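You operate a simulated robot arm through the tools that you are given. There is no shell and no other tool.

You are at the controls of a simulated robot arm. One attempt, no reset.

JOB
Switch the orange heat mat off and air its misted cover clear.
Fine: open its vent with the orange slider, dial back to 22, probe into the teal socket after the switch is Off; cover, tray and other controls of the wall bench stay.

The check looks at the end state, three seconds after you hand in, the way a careful person would. Anything else that was tipped, shoved, dropped, spilled or broken makes it a failure. A push-on lid holds only when it is set on centred and level and pressed home; a screw cap is set on level and turned clockwise until tight.

ROBOT AND FRAMES
A 6-joint arm with a two-finger parallel gripper, fixed in place. Base frame: the origin is at the foot of the arm, x ahead of it, y to its left, z up. Lengths are in mm, angles in degrees, forces in N, time in s.
With the tool pointing down near the work surface it reaches from about 300 to 660 mm from the base axis. Its first joint turns from -115.0 to 115.0 degrees. Payload 3.43 kg.
The tool frame sits at the grasp point between the pads (the TCP): z along the fingers, y along the line on which they close. The tips reach 34 mm beyond it. Largest opening 128 mm; finger width 24, thickness 12; the body of the gripper, 48 by 130 mm, starts 96 mm behind the TCP.
Orientation is told as [roll, pitch, yaw] about the base's x, y, z axes, in that order, counted from this pose: with the fingers straight down and closing along the base's y, the tool's x points along the base's -x, its y along +y and its z along -z.

CONTROLS
- The arm moves only by the tool drive_tool. Its argument "deltas" is a list of rows, each a list of 7 numbers: the shift along the tool's x, y, z in mm, then the turn, a rotation vector about the tool's x, y, z in degrees, then the closure in counts, from 0 (fully open) to 255 (shut). In form: [[x, y, z, rx, ry, rz, hand], ...]. A call has 1 to 20 rows; each row is the pose to reach, as a shift and turn from the pose commanded when the call began, along the tool's axes at that moment. A row lasts 0.2 s, in which the tool goes at most 50 mm and 8.6 degrees; a call with a longer step from one row to the next is refused whole, and so is a gripper value outside its range. Where a pose cannot be reached the arm comes as near as it can. A force on the tool above 40 N (or 10 N above the force at the start of the call, whichever is more), or a blocked arm, ends the call early, and 0.2 s more pass. The fingers move at their own pace (about 153 mm/s each) and stop on an object; they squeeze with about 28 N. The grip force told is the motor's: it shows also when the fingers shut on nothing. Time passes only in rows, and 0.2 s behind the last, so rows that repeat a pose let the fingers close. It gives the time, the measured TCP pose, the force on the tool (base axes), the opening and the grip force at its end, in the units of the frame above (readings bear some noise), with the torque about the TCP (base axes, N m) and any sound that the robot's microphone picked up, and new pictures: "views" is both (left out), scene, wrist or none.
- Cameras (640 x 400 px; columns grow to the right, rows downward): "scene" is fixed at [220.2, -649.8, 1448.5]; the picture's right is [0.98, -0.17, 0.00], its down [-0.08, -0.47, -0.88] and it looks along [0.15, 0.86, -0.48] (base axes); focal length 375 px, centre (320, 200). "wrist" rides on the gripper at [76, -11, -160] in the tool frame; the picture's right is [0.15, 0.99, 0.00], its down [-0.88, 0.13, -0.46] and it looks along [-0.45, 0.07, 0.89] (tool axes); focal length 234 px, centre (320, 200). There is no depth. A picture from a camera that has moved, and an enlarged one, comes with that camera's place and axes in the base frame and with its lens.
- lift_body(by): slides the trunk up (or, below 0, down) by that many mm; the arm rides with it, the base frame stays. It gives what a move gives, with no picture.
- close_up(camera, box): a new picture of the part [left, top, right, bottom] of that camera's present view, enlarged. It takes no simulated time.
- finish_job(): hands the job in; it is judged then, once.

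Nothing tells you positions but the pictures and the camera data. Unless the task says otherwise, let go and move clear before handing in.

The tools are called after "Emit:" as name(argument=value, ...) on one line, values as JSON. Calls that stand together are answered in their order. drive_tool: Moves the arm, as the interface text tells. Its arguments: {"type":"object","properties":{"deltas":{"type":"array","items":{"type":"array","items":{"type":"number"}}},"views":{"type":"string","enum":["both","scene","wrist","none"]}},"required":["deltas"]} The other tools are called the same way: lift_body (by) slides the trunk up or down; close_up (camera, box) takes an enlarged picture of a part of a camera's view; finish_job () hands the job in.

At the start:

```text
time_s: 0.0
ee_pos: [400.4, 96.9, 1180.0]
tool_rot: [0.0, 0.1, 0.0]
ft_force: [0.4, 0.4, 0.6]
wrist_torque: [-0.01, -0.01, -0.01]
opening: 128.2
gripper_force: 0.0
trunk travel left (down, up): [-875.0, 115.0]
```

scene: 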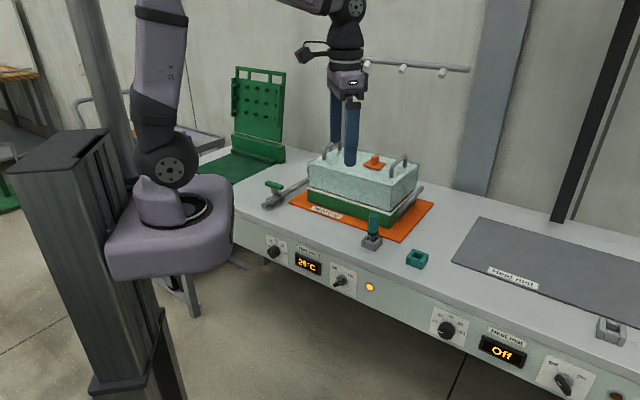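
wrist: 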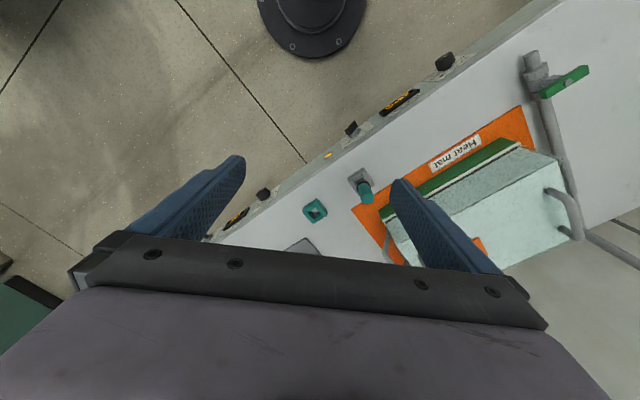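

I see a wall bench with an orange heat mat under a misted cover, a control panel on the front edge, a probe with a teal grip near the mat, and a teal socket. I'll take close-ups before moving.

Emit:
close_up(camera="scene", box=[240, 220, 400, 320])

Emit:
close_up(camera="scene", box=[260, 130, 450, 250])

Emit:
close_up(camera="scene", box=[420, 290, 640, 400])

Emit:
close_up(camera="wrist", box=[220, 40, 620, 290])

```text
4.00 times, centred on (320, 270) of scene
camera zoom: at [220.2, -649.8, 1448.5], right [0.98, -0.17, 0.0], down [-0.08, -0.47, -0.88], along [0.15, 0.86, -0.48], focal length 1500 px, centre (320, -80)
```

zoom: 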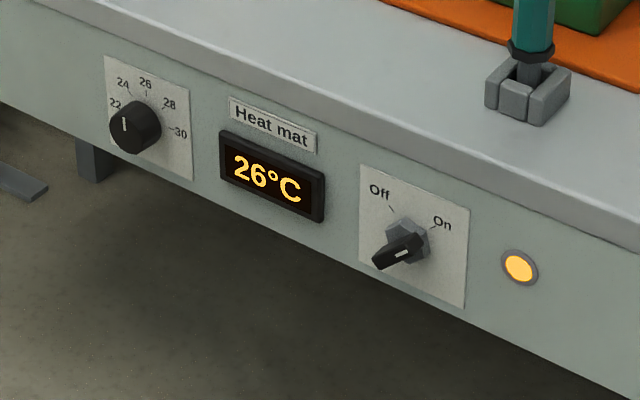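

```text
3.33 times, centred on (355, 190) of scene
camera zoom: at [220.2, -649.8, 1448.5], right [0.98, -0.17, 0.0], down [-0.08, -0.47, -0.88], along [0.15, 0.86, -0.48], focal length 1250 px, centre (203, 233)
```

zoom: 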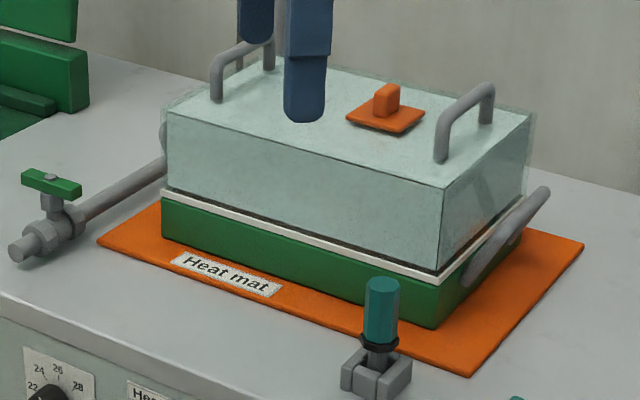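

```text
2.91 times, centred on (530, 345) of scene
camera zoom: at [220.2, -649.8, 1448.5], right [0.98, -0.17, 0.0], down [-0.08, -0.47, -0.88], along [0.15, 0.86, -0.48], focal length 1091 px, centre (-291, -222)
```

zoom: 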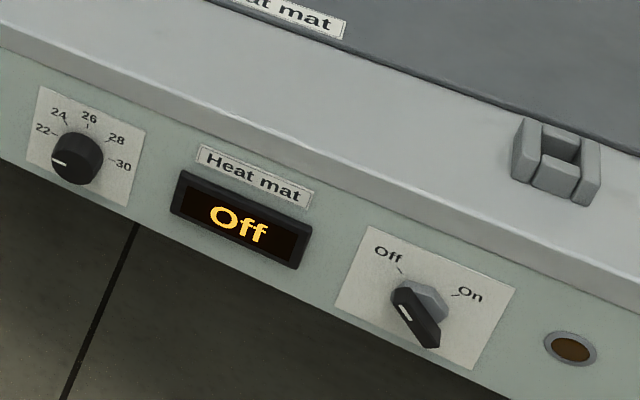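

```text
1.60 times, centred on (420, 165) of wrist
camera zoom: at [324.5, 86.3, 1339.1], right [-0.15, 0.99, 0.0], down [0.88, 0.13, 0.46], along [0.45, 0.07, -0.89], focal length 375 px, centre (160, 256)
```

zoom: 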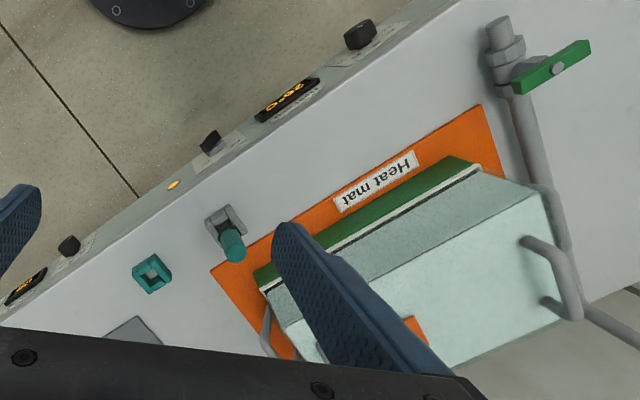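

The bench runs diagonally in front of the robot, with its panel normal about 45° between +x and +y. The orange mat's switch is near (424,184,707), its dial near (238,390,690), and the teal socket near (622,122,810). I'll yaw the tool to match the bench and pull it back in front of the panel.

Emit:
drive_tool(deltas=[[18, 9, 0, 0, 0, -7.5, 0], [36, 18, 0, 0, 0, -15, 0], [54, 27, 0, 0, 0, -22.5, 0], [72, 36, 0, 0, 0, -30, 0], [92, 45, 0, 0, 0, -37.5, 0], [110, 53, 0, 0, 0, -45, 0], [110, 53, 0, 0, 0, -45, 0]])

```text
time_s: 1.6
ee_pos: [288.8, 149.9, 1178.6]
tool_rot: [-0.1, 0.0, 45.2]
ft_force: [-0.2, -0.9, 0.5]
wrist_torque: [-0.02, 0.02, 0.03]
opening: 128.0
gripper_force: 0.0
trunk travel left (down, up): [-875.0, 115.0]
camera wrist: at [243.6, 88.1, 1339.3], right [-0.8, 0.59, 0.0], down [0.53, 0.72, 0.46], along [0.27, 0.37, -0.89], focal length 234 px, centre (320, 200)
```

scene: 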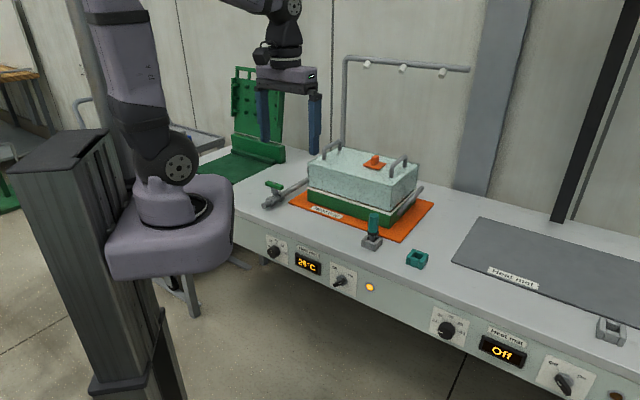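
wrist: 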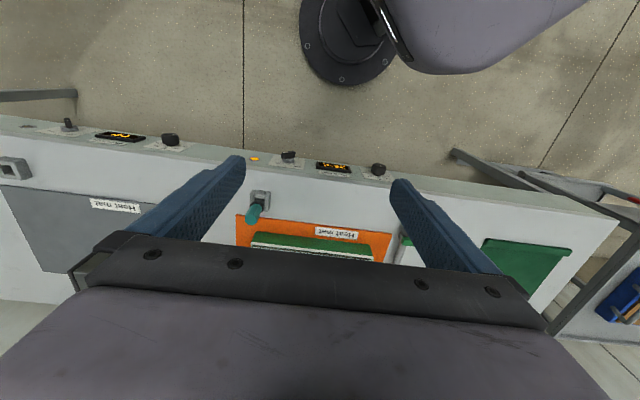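

Emit:
close_up(camera="wrist", box=[200, 130, 440, 280])

Emit:
close_up(camera="scene", box=[300, 140, 428, 220])

Emit:
close_up(camera="scene", box=[350, 205, 446, 265])

Emit:
close_up(camera="scene", box=[256, 230, 320, 270])

Emit:
close_up(camera="scene", box=[312, 256, 376, 296])

```text
2.67 times, centred on (320, 205) of wrist
camera zoom: at [243.6, 88.1, 1339.3], right [-0.8, 0.59, 0.0], down [0.53, 0.72, 0.46], along [0.27, 0.37, -0.89], focal length 624 px, centre (320, 187)
```

zoom: 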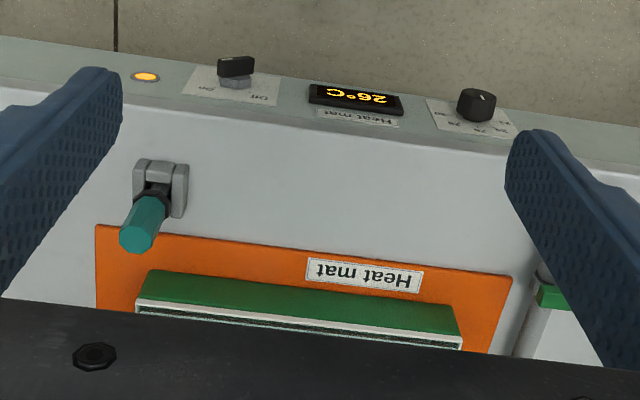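

```text
5.00 times, centred on (364, 180) of scene
camera zoom: at [220.2, -649.8, 1448.5], right [0.98, -0.17, 0.0], down [-0.08, -0.47, -0.88], along [0.15, 0.86, -0.48], focal length 1875 px, centre (100, 300)
```

zoom: 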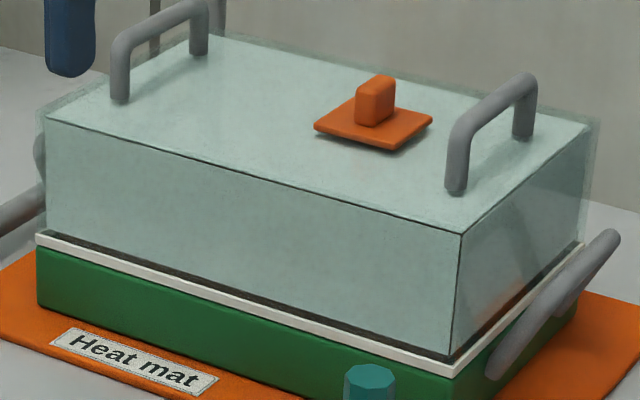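

```text
6.67 times, centred on (398, 235) of scene
camera zoom: at [220.2, -649.8, 1448.5], right [0.98, -0.17, 0.0], down [-0.08, -0.47, -0.88], along [0.15, 0.86, -0.48], focal length 2500 px, centre (-200, -33)
```

zoom: 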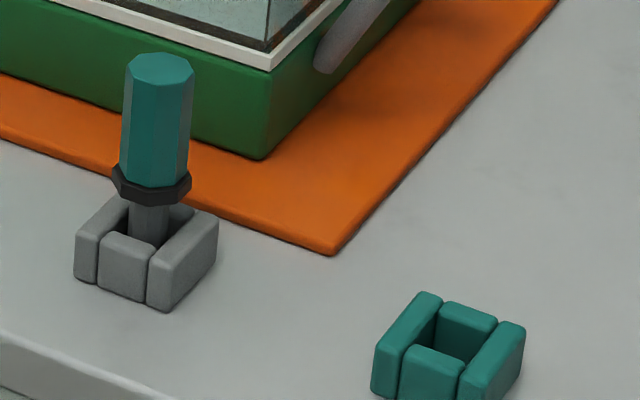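

```text
10.00 times, centred on (288, 250) of scene
camera zoom: at [220.2, -649.8, 1448.5], right [0.98, -0.17, 0.0], down [-0.08, -0.47, -0.88], along [0.15, 0.86, -0.48], focal length 3749 px, centre (640, -300)
```

zoom: 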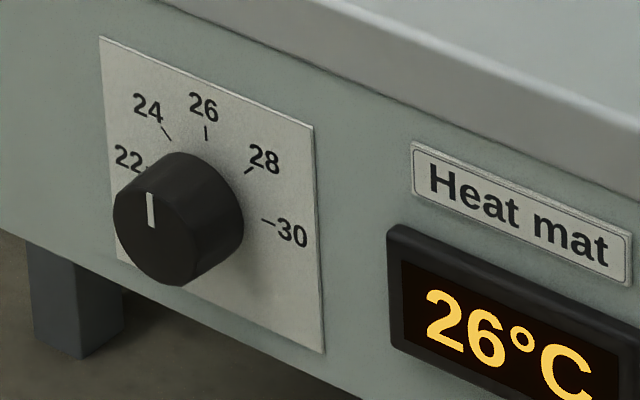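

```text
10.00 times, centred on (344, 276) of scene
camera zoom: at [220.2, -649.8, 1448.5], right [0.98, -0.17, 0.0], down [-0.08, -0.47, -0.88], along [0.15, 0.86, -0.48], focal length 3749 px, centre (80, -560)
```

zoom: 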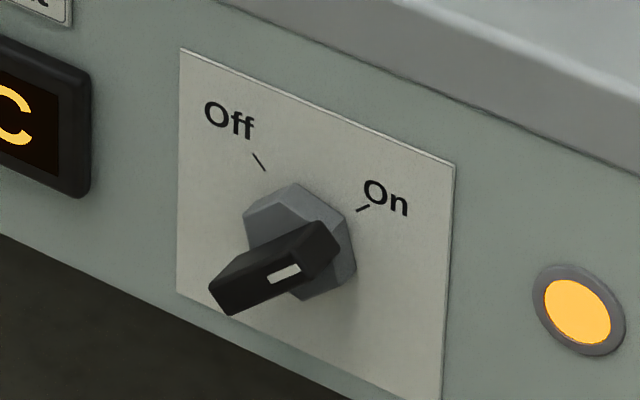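

The zooms show it clearly: the dial mark is at 26 with 22 about 90° counter-clockwise, and the switch is at On with Off also about 90° counter-clockwise. I'll test in free air whether the arm can hold the tool horizontal towards the panel.

Emit:
drive_tool(deltas=[[-5, 19, 16, 0, -8.2, 0, 0], [-10, 37, 32, 0, -16.4, 0, 0], [-15, 56, 49, 0, -24.6, 0, 0], [-20, 74, 65, 0, -32.8, 0, 0], [-25, 93, 81, 0, -41, 0, 0], [-30, 112, 98, 0, -49.2, 0, 0], [-35, 130, 114, 0, -57.4, 0, 0], [-35, 130, 114, 0, -57.4, 0, 0]])

```text
time_s: 3.4
ee_pos: [236.4, 390.5, 1088.4]
tool_rot: [-1.2, -57.2, 46.2]
ft_force: [0.4, 0.7, -0.7]
wrist_torque: [-0.07, -0.01, -0.11]
opening: 128.1
gripper_force: 0.1
out of reach, approached as far as the arm can: row 2, 3, 4, 5, 6, 7, 8
trunk travel left (down, up): [-875.0, 115.0]
camera wrist: at [121.0, 258.9, 1111.1], right [-0.76, 0.64, -0.13], down [-0.03, 0.17, 0.99], along [0.65, 0.75, -0.1], focal length 234 px, centre (320, 200)
```

scene: 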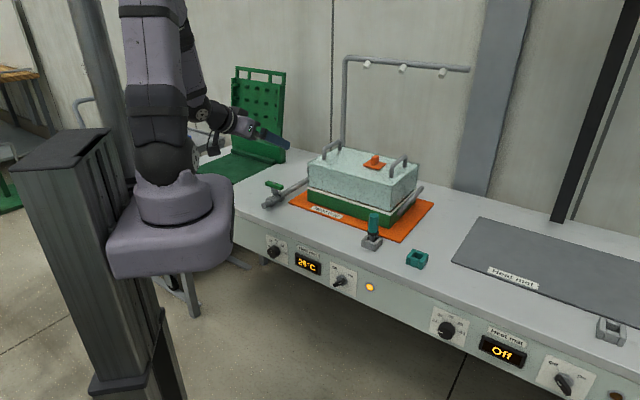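
wrist: 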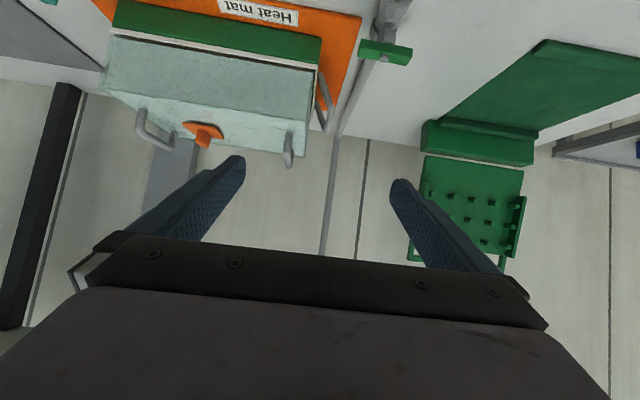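

At this height the wrist gets too close to the shoulder, so I'll lower the tool well below the shoulder in front of the panel and see if that helps.

Emit:
drive_tool(deltas=[[29, 0, 7.5, 0, 0, 0, 0], [59, 0, 15, 0, 0, 0, 0], [88, 0, 22, 0, 0, 0, 0], [118, 0, 30, 0, 0, 0, 0], [147, 0, 37, 0, 0, 0, 0], [176, 0, 45, 0, 0, 0, 0], [206, 0, 52, 0, 0, 0, 0], [235, 0, 60, 0, 0, 0, 0], [235, 0, 60, 0, 0, 0, 0]])

```text
time_s: 5.4
ee_pos: [143.6, 430.1, 926.8]
tool_rot: [-4.8, -55.9, 47.8]
ft_force: [-0.5, -0.2, -0.1]
wrist_torque: [0.08, 0.07, 0.06]
opening: 128.3
gripper_force: 0.0
out of reach, approached as far as the arm can: row 1, 2, 3, 4, 5, 6, 7, 8, 9
trunk travel left (down, up): [-875.0, 115.0]
camera wrist: at [24.3, 300.8, 952.5], right [-0.74, 0.65, -0.17], down [-0.04, 0.21, 0.98], along [0.67, 0.73, -0.13], focal length 234 px, centre (320, 200)
```

scene: 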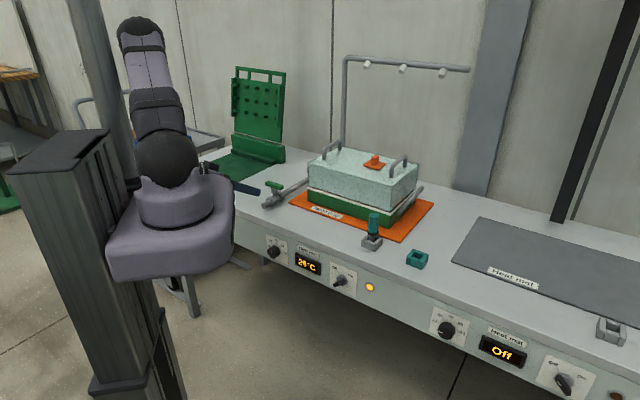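
wrist: 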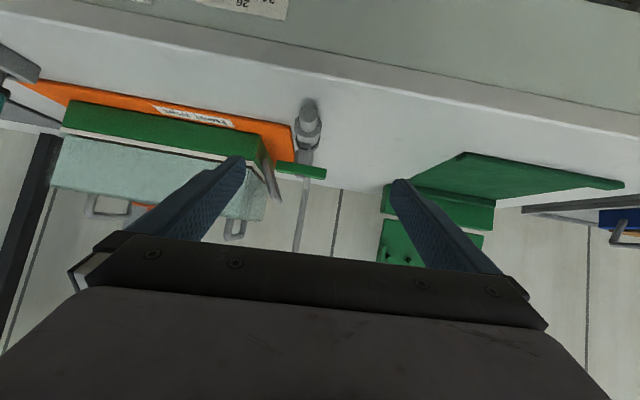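

The arm drifted sideways because that pose is out of reach. I'll rotate the tool back towards vertical and rise a little to see how commanded and measured poses relate.

Emit:
drive_tool(deltas=[[-20, 0, -15, 0, 8, 0, 0], [-41, 0, -28, 0, 16, 0, 0], [-62, 0, -42, 0, 24, 0, 0], [-83, 0, -56, 0, 32, 0, 0]], views="none")

```text
time_s: 6.4
ee_pos: [147.5, 437.2, 1030.0]
tool_rot: [-3.0, -24.0, 45.1]
ft_force: [-0.3, 0.9, -0.2]
wrist_torque: [0.0, -0.01, 0.0]
opening: 128.0
gripper_force: 0.1
trunk travel left (down, up): [-875.0, 115.0]
```

Emit:
drive_tool(deltas=[[10, -37, -2.5, -0.6, 4.8, 0.1, 0], [20, -74, -5, -1.2, 9.6, 0.2, 0], [30, -111, -7.6, -1.8, 14.4, 0.4, 0], [40, -148, -10, -2.4, 19.2, 0.5, 0], [50, -185, -12.7, -3, 24, 0.6, 0], [60, -222, -15, -3, 24, 0.6, 0], [70, -259, -18, -3, 24, 0.6, 0], [80, -296, -20, -3, 24, 0.6, 0], [90, -333, -23, -3, 24, 0.6, 0], [100, -369, -25.5, -3, 24, 0.6, 0], [100, -369, -25.5, -3, 24, 0.6, 0]])

```text
time_s: 8.8
ee_pos: [333.5, 98.0, 1034.2]
tool_rot: [0.1, 0.0, 43.9]
ft_force: [-0.2, 0.0, -0.3]
wrist_torque: [-0.02, -0.02, 0.01]
opening: 128.3
gripper_force: 0.0
trunk travel left (down, up): [-875.0, 115.0]
camera wrist: at [287.4, 38.7, 1193.7], right [-0.79, 0.61, 0.0], down [0.55, 0.7, 0.45], along [0.28, 0.36, -0.89], focal length 234 px, centre (320, 200)
```

scene: 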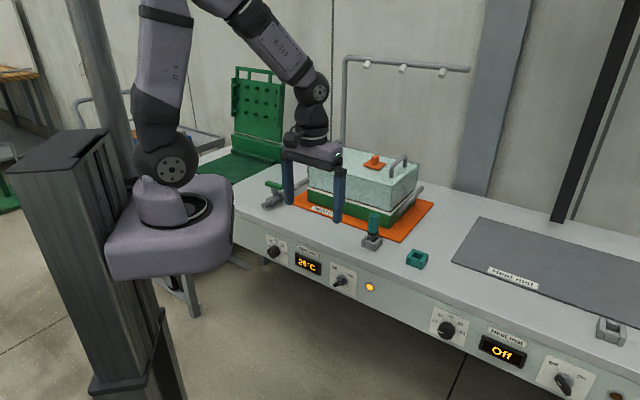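
wrist: 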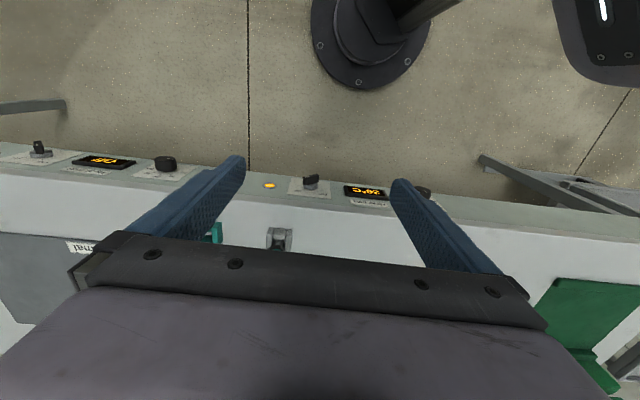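

Emit:
close_up(camera="wrist", box=[240, 150, 400, 250])

Emit:
close_up(camera="wrist", box=[0, 110, 240, 260])

Emit:
close_up(camera="scene", box=[200, 190, 488, 370])

```text
4.00 times, centred on (320, 200) of wrist
camera zoom: at [287.4, 38.7, 1193.7], right [-0.79, 0.61, 0.0], down [0.55, 0.7, 0.45], along [0.28, 0.36, -0.89], focal length 937 px, centre (320, 200)
```

zoom: 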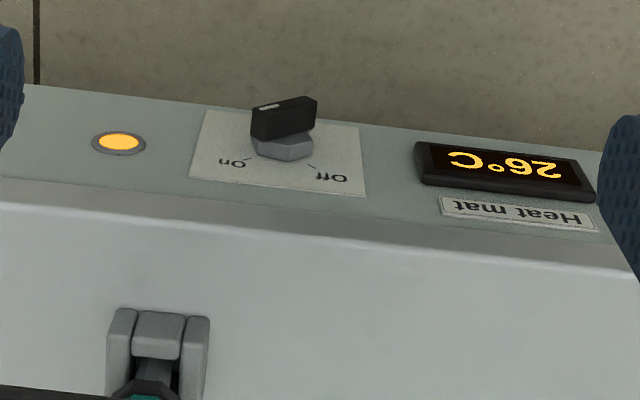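

```text
2.67 times, centred on (120, 185) of wrist
camera zoom: at [287.4, 38.7, 1193.7], right [-0.79, 0.61, 0.0], down [0.55, 0.7, 0.45], along [0.28, 0.36, -0.89], focal length 624 px, centre (853, 240)
```

zoom: 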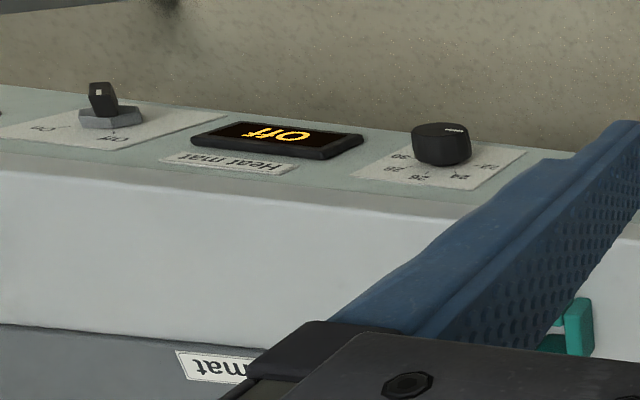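

```text
2.22 times, centred on (344, 280) of scene
camera zoom: at [220.2, -649.8, 1448.5], right [0.98, -0.17, 0.0], down [-0.08, -0.47, -0.88], along [0.15, 0.86, -0.48], focal length 833 px, centre (267, 22)
```

zoom: 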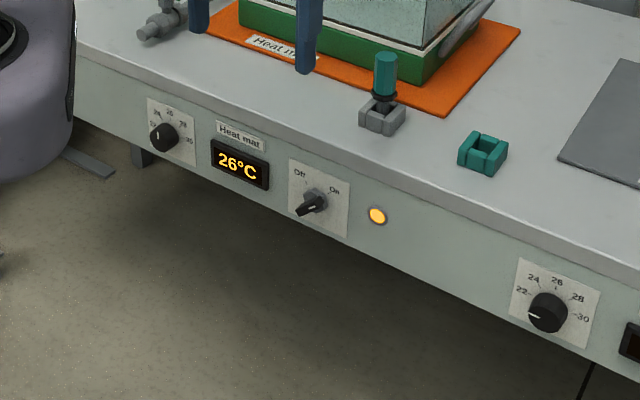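

The panel is vertical, about 452 mm from the base axis along n = (0.698, 0.716). The switch axis is near (441,201,697) and the dial axis near (256,382,698). I'll lower the tool vertically in front of the panel, then tilt it.

Emit:
drive_tool(deltas=[[0, 0, 35, 0, 0, 0, 0], [0, 0, 70, 0, 0, 0, 0], [0, 0, 105, 0, 0, 0, 0], [0, 0, 140, 0, 0, 0, 0], [0, 0, 175, 0, 0, 0, 0], [0, 0, 210, 0, 0, 0, 0], [0, 0, 245, 0, 0, 0, 0], [0, 0, 280, 0, 0, 0, 0], [0, 0, 315, 0, 0, 0, 0], [0, 0, 335, 0, 0, 0, 0], [0, 0, 335, 0, 0, 0, 0]])

```text
time_s: 11.2
ee_pos: [333.1, 98.0, 700.8]
tool_rot: [0.1, -0.1, 43.9]
ft_force: [-1.5, 0.0, -1.5]
wrist_torque: [0.0, 0.01, -0.01]
opening: 128.1
gripper_force: 0.0
trunk travel left (down, up): [-875.0, 115.0]
camera wrist: at [285.8, 38.0, 859.2], right [-0.79, 0.61, 0.0], down [0.55, 0.7, 0.46], along [0.28, 0.36, -0.89], focal length 234 px, centre (320, 200)
```

scene: 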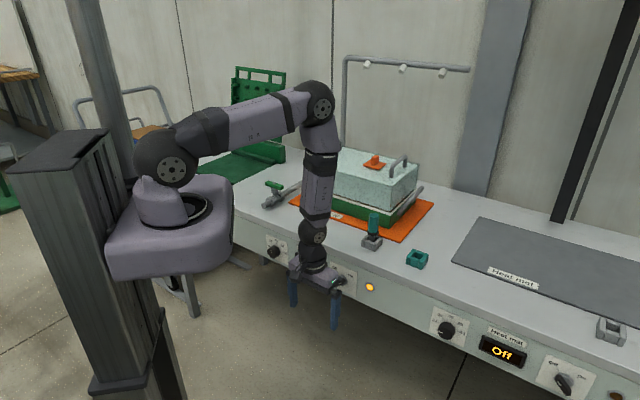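
wrist: 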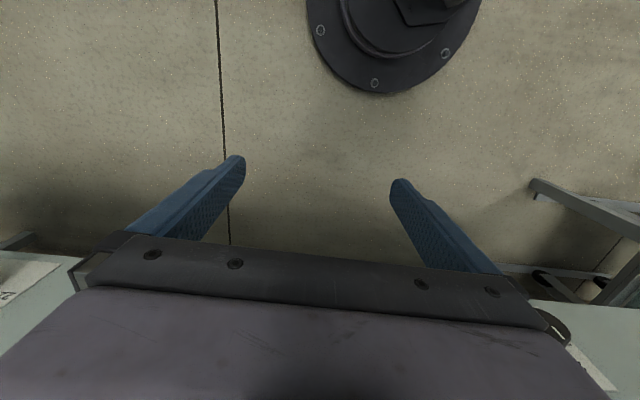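

Emit:
drive_tool(deltas=[[-5, 0, 0, 0, -8, 0, 0], [-10, 0, 0, 0, -16, 0, 0], [-15, 0, 0, 0, -24, 0, 0], [-20, 0, 0, 0, -32, 0, 0], [-25, 0, 0, 0, -40, 0, 0], [-30, 0, 0, 0, -48, 0, 0], [-30, 0, 0, 0, -48, 0, 0]])

```text
time_s: 12.8
ee_pos: [355.4, 121.4, 697.2]
tool_rot: [0.3, -48.1, 43.8]
ft_force: [0.0, 0.1, -0.3]
wrist_torque: [-0.01, -0.01, -0.01]
opening: 127.8
gripper_force: 0.0
trunk travel left (down, up): [-875.0, 115.0]
camera wrist: at [240.2, -4.3, 748.6], right [-0.76, 0.65, -0.11], down [0.09, 0.27, 0.96], along [0.65, 0.72, -0.26], focal length 234 px, centre (320, 200)
```

scene: 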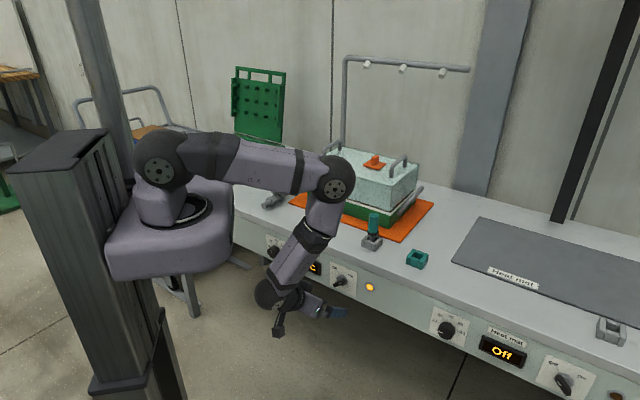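
wrist: 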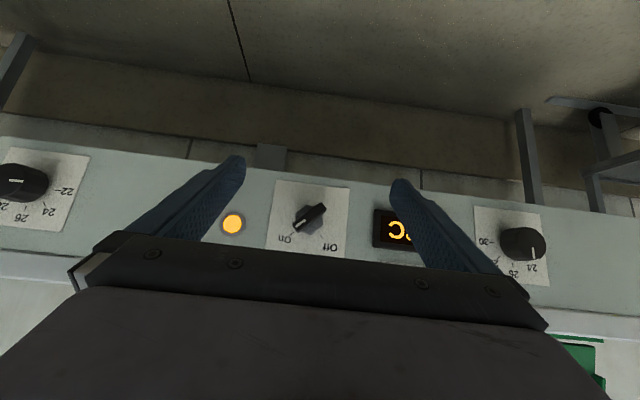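

Pitch −48° works when the tool is low. I'll continue to fully horizontal.

Emit:
drive_tool(deltas=[[0, 0, 0, 0, -8.4, 0, 0], [0, 0, 0, 0, -16.8, 0, 0], [0, 0, 0, 0, -25.2, 0, 0], [0, 0, 0, 0, -33.6, 0, 0], [0, 0, 0, 0, -42, 0, 0], [0, 0, 0, 0, -42, 0, 0]])

```text
time_s: 14.2
ee_pos: [355.6, 121.6, 699.7]
tool_rot: [111.6, -89.8, -67.7]
ft_force: [-0.2, -0.4, -0.2]
wrist_torque: [0.02, 0.0, -0.01]
opening: 128.2
gripper_force: 0.0
trunk travel left (down, up): [-875.0, 115.0]
camera wrist: at [247.0, 3.0, 623.4], right [-0.69, 0.71, -0.14], down [-0.42, -0.22, 0.88], along [0.6, 0.66, 0.45], focal length 234 px, centre (320, 200)
```

scene: 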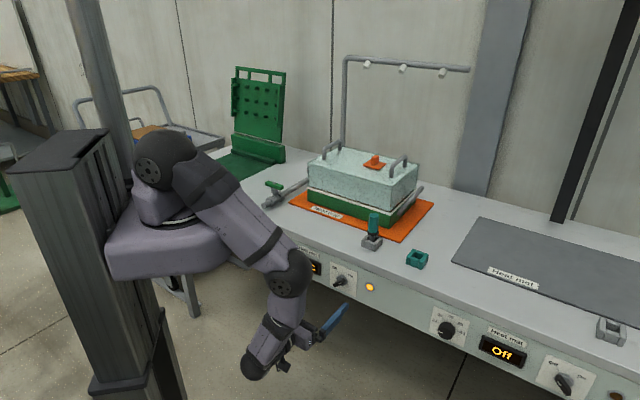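
wrist: 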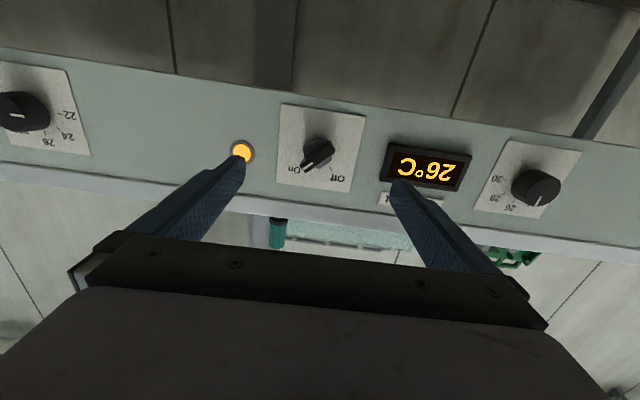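

The tool is horizontal and facing the panel. I'll zoom in on the switch and the dial from here to refine the axis positions.

Emit:
close_up(camera="wrist", box=[256, 90, 384, 170])

Emit:
close_up(camera="wrist", box=[460, 130, 600, 230])

Emit:
close_up(camera="scene", box=[320, 265, 360, 290])

```text
5.00 times, centred on (320, 130) of wrist
camera zoom: at [247.0, 3.0, 623.4], right [-0.69, 0.71, -0.14], down [-0.42, -0.22, 0.88], along [0.6, 0.66, 0.45], focal length 1171 px, centre (320, 550)
```

zoom: 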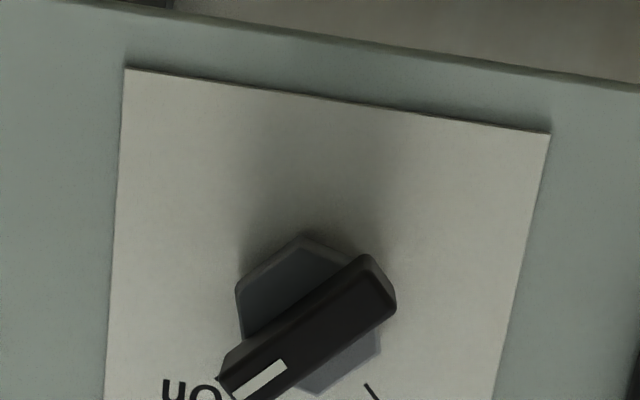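

```text
4.00 times, centred on (530, 180) of wrist
camera zoom: at [247.0, 3.0, 623.4], right [-0.69, 0.71, -0.14], down [-0.42, -0.22, 0.88], along [0.6, 0.66, 0.45], focal length 937 px, centre (-520, 280)
```

zoom: 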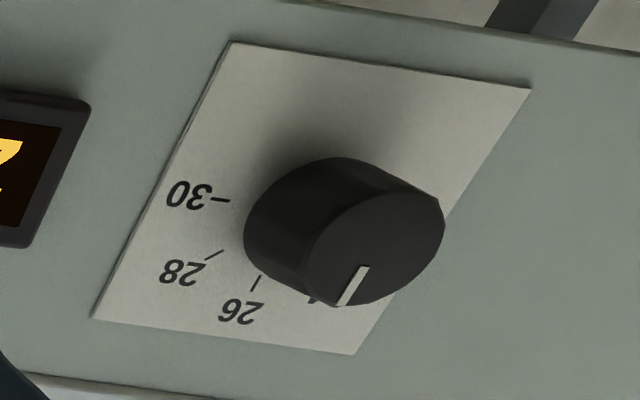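

```text
16.00 times, centred on (340, 278) of scene
camera zoom: at [220.2, -649.8, 1448.5], right [0.98, -0.17, 0.0], down [-0.08, -0.47, -0.88], along [0.15, 0.86, -0.48], focal length 5999 px, centre (0, -1040)
```

zoom: 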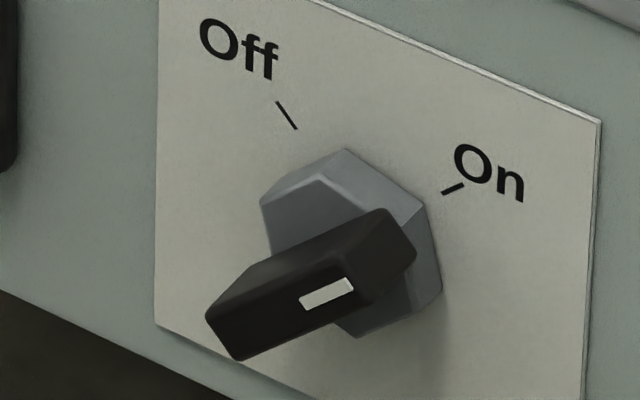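

The switch bar is about 40 mm long and 10 mm thick, its front face stands 30 mm off the panel, and its axis is at the plate centre. I'll line up with the axis at a standoff and part-close the fingers.

Emit:
drive_tool(deltas=[[1.5, -2.5, 16, -0.9, 0, 0, 175], [2.7, -5, 31.4, -1.83, 0, 0, 175], [2.7, -5, 31.4, -1.83, 0, 0, 175], [2.7, -5, 31.4, -1.83, 0, 0, 175]], views="wrist")

Emit:
drive_tool(deltas=[[0, 0, 0, 0, 0, 7.5, 175], [0, 0, 0, 0, 0, 15, 175], [0, 0, 0, 0, 0, 22.5, 175], [0, 0, 0, 0, 0, 30, 175], [0, 0, 0, 0, 0, 37.5, 175], [0, 0, 0, 0, 0, 45, 175], [0, 0, 0, 0, 0, 45, 175]], views="both")

```text
time_s: 15.2
ee_pos: [378.5, 138.7, 695.3]
tool_rot: [75.8, -89.9, -30.0]
ft_force: [0.3, -0.4, 0.2]
wrist_torque: [0.0, -0.04, 0.01]
opening: 40.4
gripper_force: 0.1
trunk travel left (down, up): [-875.0, 115.0]
camera wrist: at [274.8, 17.1, 619.6], right [-0.71, 0.69, -0.14], down [-0.41, -0.24, 0.88], along [0.57, 0.68, 0.45], focal length 234 px, centre (320, 200)
```

wrist: 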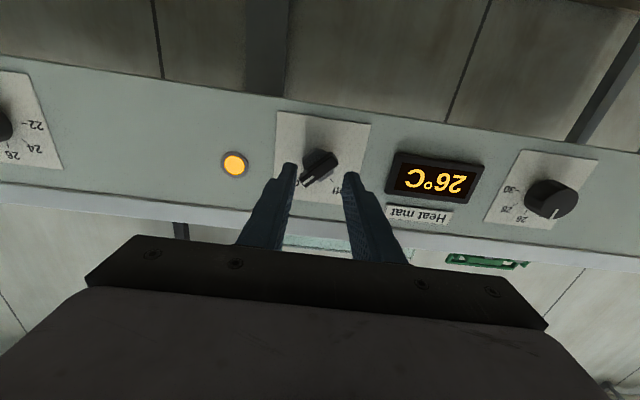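

```text
time_s: 16.8
ee_pos: [379.4, 139.3, 696.8]
tool_rot: [89.8, -44.7, -44.1]
ft_force: [-0.1, -0.5, 0.1]
wrist_torque: [0.0, -0.01, 0.03]
opening: 40.4
gripper_force: 0.1
trunk travel left (down, up): [-875.0, 115.0]
camera wrist: at [234.4, 57.3, 635.2], right [-0.57, 0.56, 0.6], down [0.06, -0.7, 0.71], along [0.82, 0.45, 0.36], focal length 234 px, centre (320, 200)
```

scene: 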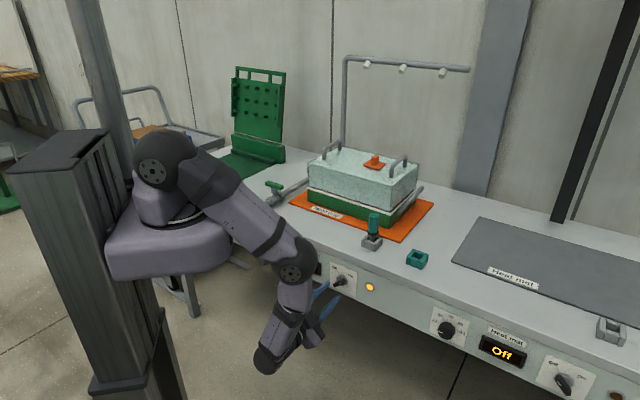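
wrist: 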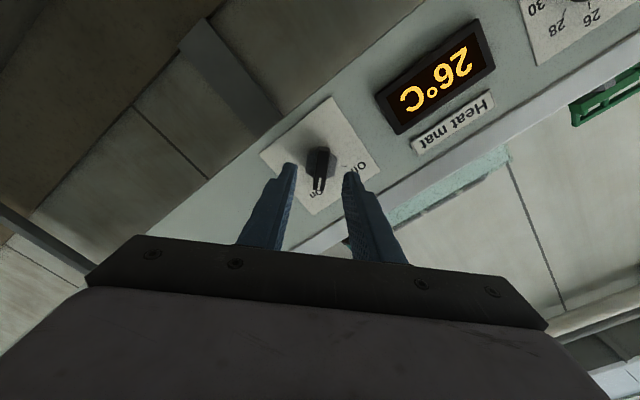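

Emit:
drive_tool(deltas=[[0, 0, 10, 0, 0, 0, 175], [0, 0, 20, 0, 0, 0, 175], [0, 0, 30, 0, 0, 0, 175], [0, 0, 39, 0, 0, 0, 175], [0, 0, 39, 0, 0, 0, 175]], views="both")

Emit:
close_up(camera="wrist", box=[240, 100, 400, 200])

Emit:
close_up(camera="scene", box=[290, 250, 386, 310])

```text
time_s: 18.0
ee_pos: [405.6, 167.1, 696.9]
tool_rot: [90.0, -44.9, -44.3]
ft_force: [0.0, -0.3, 0.0]
wrist_torque: [-0.01, -0.03, 0.03]
opening: 40.2
gripper_force: 0.1
trunk travel left (down, up): [-875.0, 115.0]
camera wrist: at [262.1, 86.2, 634.8], right [-0.57, 0.56, 0.6], down [0.06, -0.7, 0.71], along [0.82, 0.45, 0.36], focal length 234 px, centre (320, 200)
```

scene: 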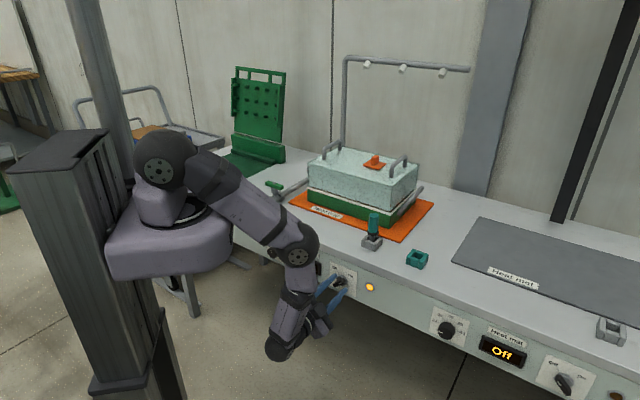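
wrist: 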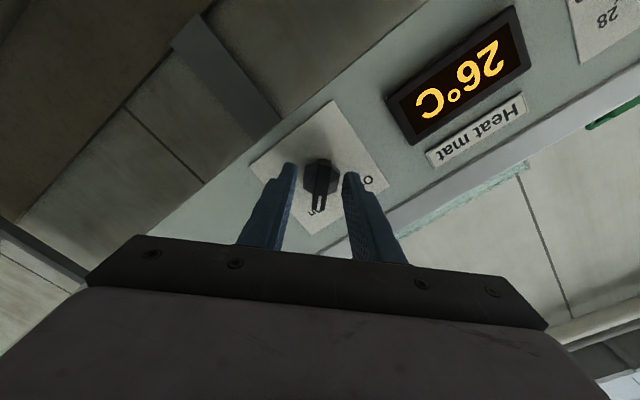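

```text
4.00 times, centred on (320, 150) of wrist
camera zoom: at [262.1, 86.2, 634.8], right [-0.57, 0.56, 0.6], down [0.06, -0.7, 0.71], along [0.82, 0.45, 0.36], focal length 937 px, centre (320, 400)
```

zoom: 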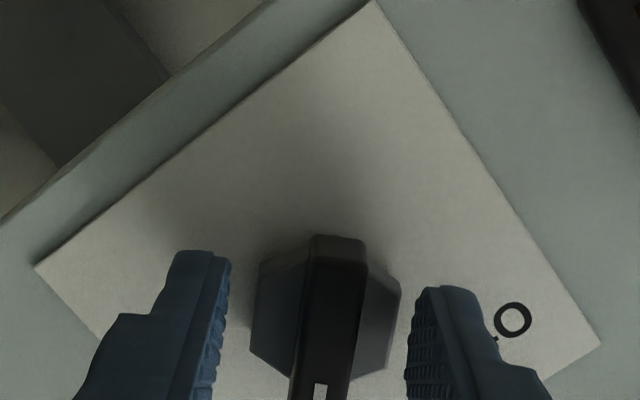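

```text
6.67 times, centred on (338, 280) of scene
camera zoom: at [220.2, -649.8, 1448.5], right [0.98, -0.17, 0.0], down [-0.08, -0.47, -0.88], along [0.15, 0.86, -0.48], focal length 2500 px, centre (200, -333)
```

zoom: 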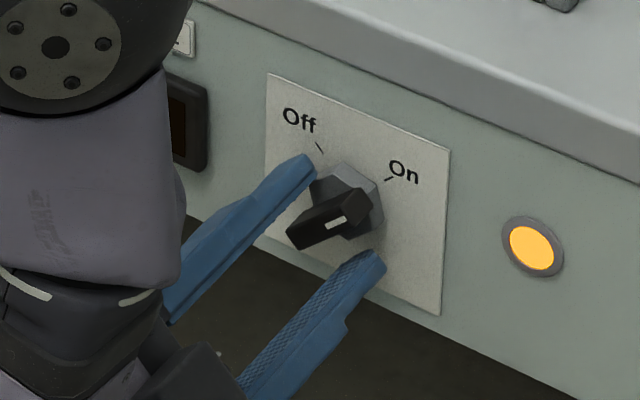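

Emit:
drive_tool(deltas=[[0, 1.5, 0, 0, 0, 0, 175], [0, 1.5, 0, 0, 0, 0, 255], [0, 1.5, 0, 0, 0, 0, 255], [0, 1.5, 0, 0, 0, 0, 255]], views="wrist")

```text
time_s: 19.0
ee_pos: [405.5, 168.8, 697.6]
tool_rot: [89.9, -44.8, -44.2]
ft_force: [-1.4, -0.1, 0.1]
wrist_torque: [-0.39, 0.3, -0.58]
opening: 11.7
gripper_force: 44.9
trunk travel left (down, up): [-875.0, 115.0]
camera wrist: at [260.8, 87.3, 635.4], right [-0.57, 0.56, 0.6], down [0.06, -0.7, 0.71], along [0.82, 0.45, 0.36], focal length 234 px, centre (320, 200)
```

wrist: 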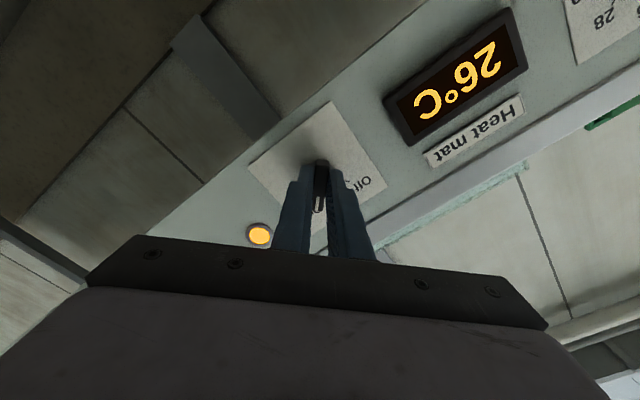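

The bar is gripped (11.7 mm opening). I'll turn it 90° counter-clockwise towards Off.

Emit:
drive_tool(deltas=[[0, 0, 0, 0, 0, -6, 255], [0, 0, 0, 0, 0, -12, 255], [0, 0, 0, 0, 0, -18, 255], [0, 0, 0, 0, 0, -24, 255], [0, 0, 0, 0, 0, -30, 255], [0, 0, 0, 0, 0, -36, 255], [0, 0, 0, 0, 0, -42, 255], [0, 0, 0, 0, 0, -48, 255], [0, 0, 0, 0, 0, -54, 255], [0, 0, 0, 0, 0, -60, 255], [0, 0, 0, 0, 0, -66, 255], [0, 0, 0, 0, 0, -72, 255], [0, 0, 0, 0, 0, -78, 255], [0, 0, 0, 0, 0, -84, 255], [0, 0, 0, 0, 0, -90, 255], [0, 0, 0, 0, 0, -90, 255]], views="both")

```text
time_s: 22.4
ee_pos: [408.3, 164.5, 697.1]
tool_rot: [-90.0, -45.0, 135.1]
ft_force: [8.9, -20.1, -4.7]
wrist_torque: [-0.36, 0.39, -1.29]
opening: 12.0
gripper_force: 44.8
trunk travel left (down, up): [-875.0, 115.0]
camera wrist: at [340.3, 9.0, 651.1], right [-0.42, 0.42, -0.8], down [-0.83, 0.18, 0.53], along [0.37, 0.89, 0.27], focal length 234 px, centre (320, 200)
```

scene: 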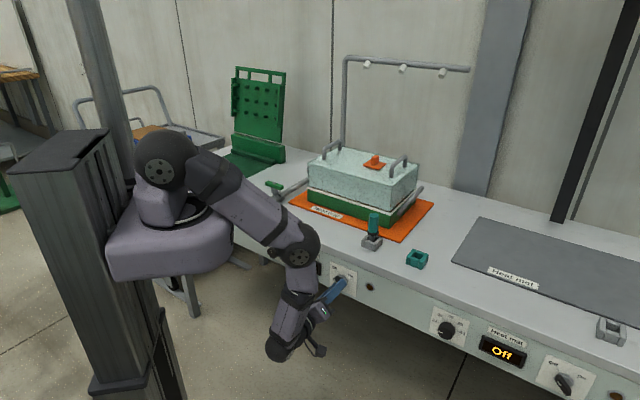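
wrist: 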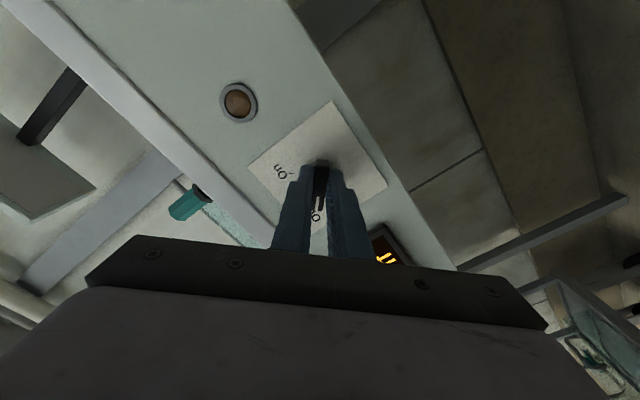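

The lamp went out. I'll open the fingers, back away and check the switch.

Emit:
drive_tool(deltas=[[0, 0, 0, 0, 0, 0, 175], [0, 0, 0, 0, 0, 0, 175], [0, 0, -15, 0, 0, 0, 175], [0, 0, -35, 0, 0, 0, 175], [0, 0, -60, 0, 0, 0, 175], [0, 0, -60, 0, 0, 0, 175]], views="both")

Emit:
close_up(camera="wrist", box=[240, 80, 400, 180])

Emit:
close_up(camera="scene", box=[290, 240, 386, 300])

```text
time_s: 23.8
ee_pos: [364.7, 125.1, 696.6]
tool_rot: [-90.0, -45.1, 135.7]
ft_force: [0.4, -0.4, -0.4]
wrist_torque: [0.0, 0.04, 0.03]
opening: 40.4
gripper_force: 0.1
trunk travel left (down, up): [-875.0, 115.0]
camera wrist: at [297.0, -31.4, 649.8], right [-0.43, 0.42, -0.8], down [-0.83, 0.17, 0.53], along [0.36, 0.89, 0.27], focal length 234 px, centre (320, 200)
```

scene: 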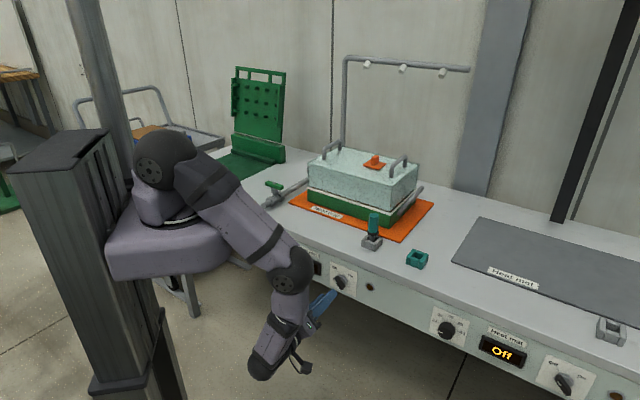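
wrist: 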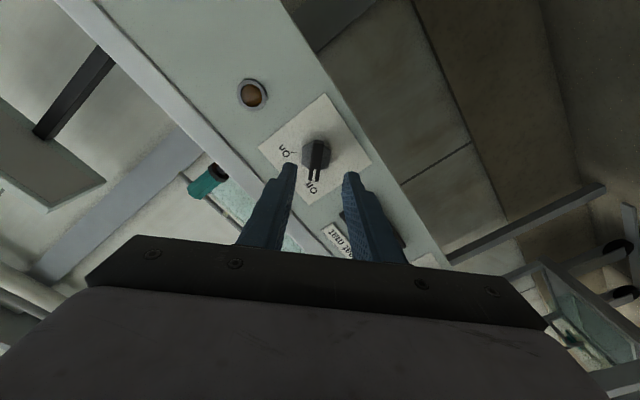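

```text
4.00 times, centred on (320, 130) of wrist
camera zoom: at [297.0, -31.4, 649.8], right [-0.43, 0.42, -0.8], down [-0.83, 0.17, 0.53], along [0.36, 0.89, 0.27], focal length 937 px, centre (320, 480)
```

zoom: 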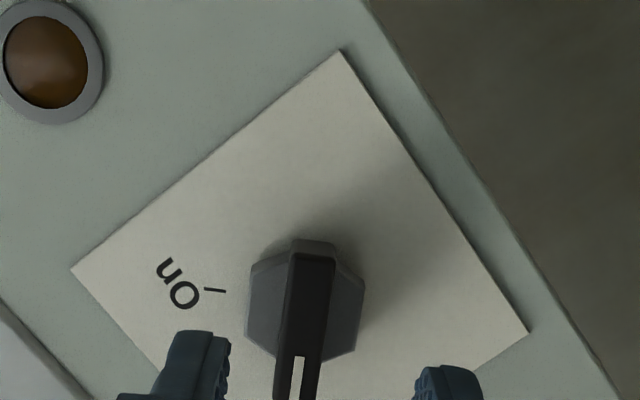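

```text
6.67 times, centred on (338, 270) of scene
camera zoom: at [220.2, -649.8, 1448.5], right [0.98, -0.17, 0.0], down [-0.08, -0.47, -0.88], along [0.15, 0.86, -0.48], focal length 2500 px, centre (200, -267)
```

zoom: 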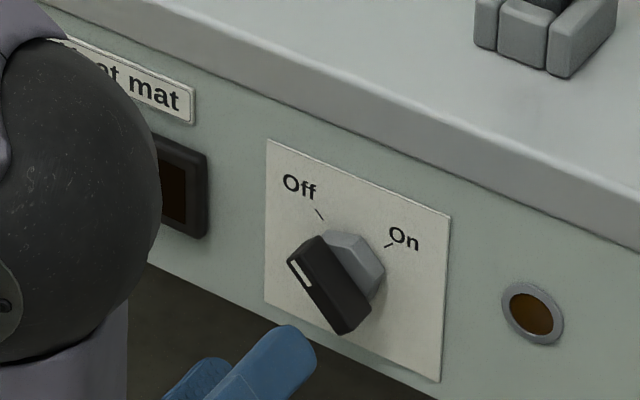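

The switch is at Off and the lamp is out. The dial axis is confirmed by both cameras at about (255.5,382,699). I'll drop down, tilt the tool to keep the wrist away from the base axis, and slide left to the dial.

Emit:
drive_tool(deltas=[[9, 9, 0, 0, 0, 7.5, 120], [18, 18, 0, 0, 0, 15, 120], [27, 27, 0, 0, 0, 22.5, 120], [36, 36, 0, 0, 0, 30, 120], [45, 45, 0, 0, 0, 37.5, 120], [54, 54, 0, 0, 0, 45, 120], [54, 54, 0, 0, 0, 45, 120]], views="none")

Emit:
drive_tool(deltas=[[0, 0, 0, 0, 7.8, 0, 120], [0, 0, 0, 0, 15.6, 0, 120], [0, 0, 0, 0, 23.4, 0, 120], [0, 30, 0, 0, 31.2, 0, 120], [0, 60, 0, 0, 39, 0, 120], [0, 90, 0, 0, 46.8, 0, 120], [0, 125, 0, 0, 54, 0, 120], [0, 160, 0, 0, 54, 0, 120], [0, 195, 0, 0, 54, 0, 120], [0, 230, 0, 0, 54, 0, 120], [0, 257, 0, 0, 54, 0, 120], [0, 257, 0, 0, 54, 0, 120]], views="both")

```text
time_s: 25.4
ee_pos: [363.2, 124.5, 619.3]
tool_rot: [74.0, -89.9, -28.2]
ft_force: [0.2, 0.4, -0.9]
wrist_torque: [0.02, 0.0, -0.01]
opening: 67.8
gripper_force: 0.0
trunk travel left (down, up): [-875.0, 115.0]
```

```text
time_s: 28.0
ee_pos: [178.7, 304.9, 623.4]
tool_rot: [0.2, -36.0, 45.6]
ft_force: [0.0, 0.0, 0.0]
wrist_torque: [0.0, 0.01, 0.01]
opening: 67.6
gripper_force: 0.1
trunk travel left (down, up): [-875.0, 115.0]
camera wrist: at [78.3, 187.8, 707.7], right [-0.79, 0.61, -0.08], down [0.22, 0.41, 0.89], along [0.57, 0.68, -0.46], focal length 234 px, centre (320, 200)
```

scene: 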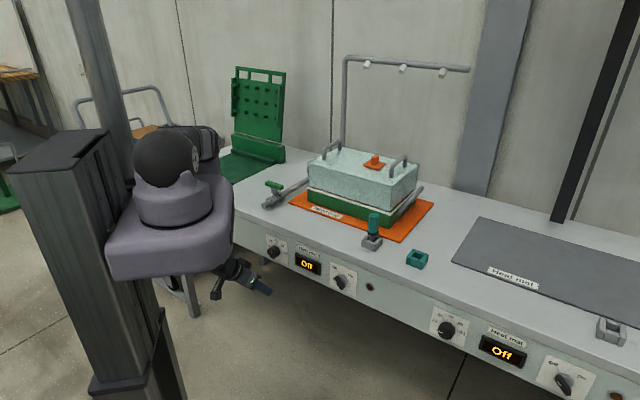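
wrist: 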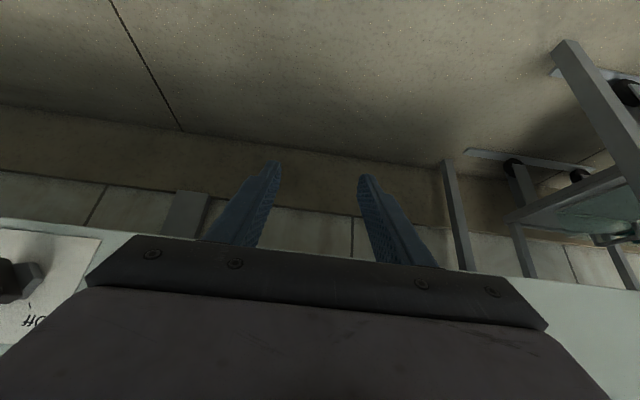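

The display reads Off, and the tool is in front of the dial. I'll tilt to −60° pitch and go to a pre-grip standoff at the dial.

Emit:
drive_tool(deltas=[[-18, -0.4, -13.6, 0, -4.8, 0, 120], [-36, -0.8, -27, 0, -9.6, 0, 120], [-55, -1.1, -41, 0, -14.4, 0, 120], [-73, -1.5, -54, 0, -19.2, 0, 120], [-91.3, -1.9, -67.9, 0, -24, 0, 120], [-91.3, -1.9, -67.9, 0, -24, 0, 120]], views="both")

Emit:
close_up(camera="wrist", box=[200, 100, 440, 250])

Emit:
close_up(camera="scene", box=[240, 220, 320, 270])

```text
time_s: 29.4
ee_pos: [205.4, 327.8, 728.8]
tool_rot: [0.3, -60.1, 45.5]
ft_force: [0.5, 1.4, 0.5]
wrist_torque: [0.01, 0.03, -0.02]
opening: 67.7
gripper_force: 0.1
trunk travel left (down, up): [-875.0, 115.0]
camera wrist: at [91.1, 194.6, 742.7], right [-0.76, 0.64, -0.12], down [-0.06, 0.12, 0.99], along [0.65, 0.76, -0.05], focal length 234 px, centre (320, 200)
```

scene: 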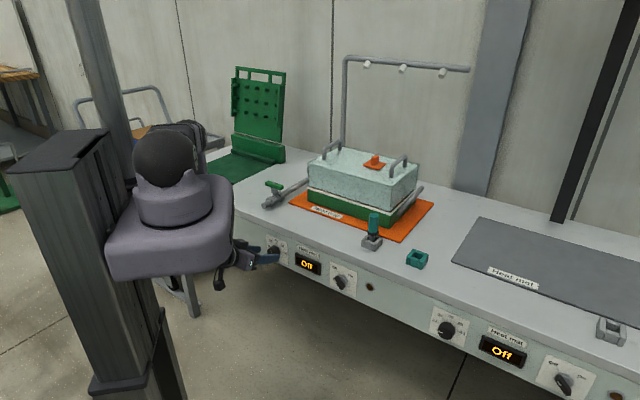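
wrist: 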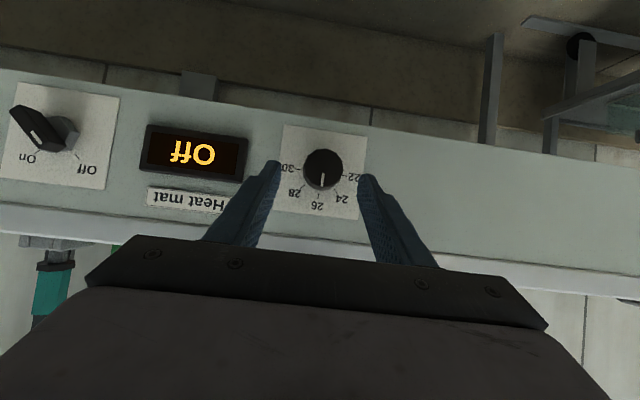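

```text
2.67 times, centred on (320, 175) of wrist
camera zoom: at [91.1, 194.6, 742.7], right [-0.76, 0.64, -0.12], down [-0.06, 0.12, 0.99], along [0.65, 0.76, -0.05], focal length 624 px, centre (320, 267)
```

zoom: 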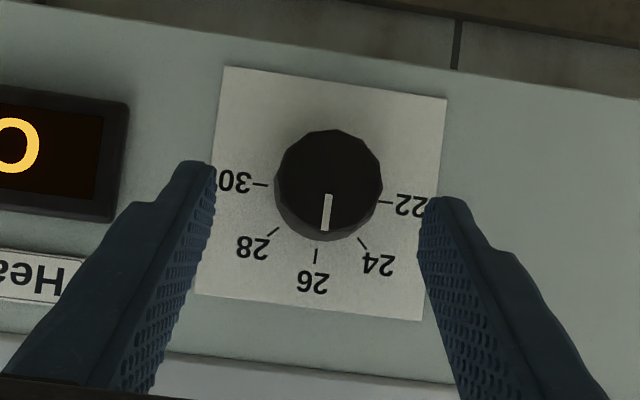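

```text
8.00 times, centred on (280, 245) of scene
camera zoom: at [220.2, -649.8, 1448.5], right [0.98, -0.17, 0.0], down [-0.08, -0.47, -0.88], along [0.15, 0.86, -0.48], focal length 3000 px, centre (640, -160)
```

zoom: 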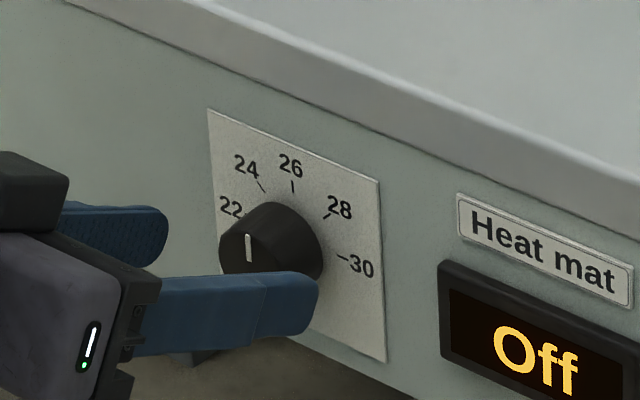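

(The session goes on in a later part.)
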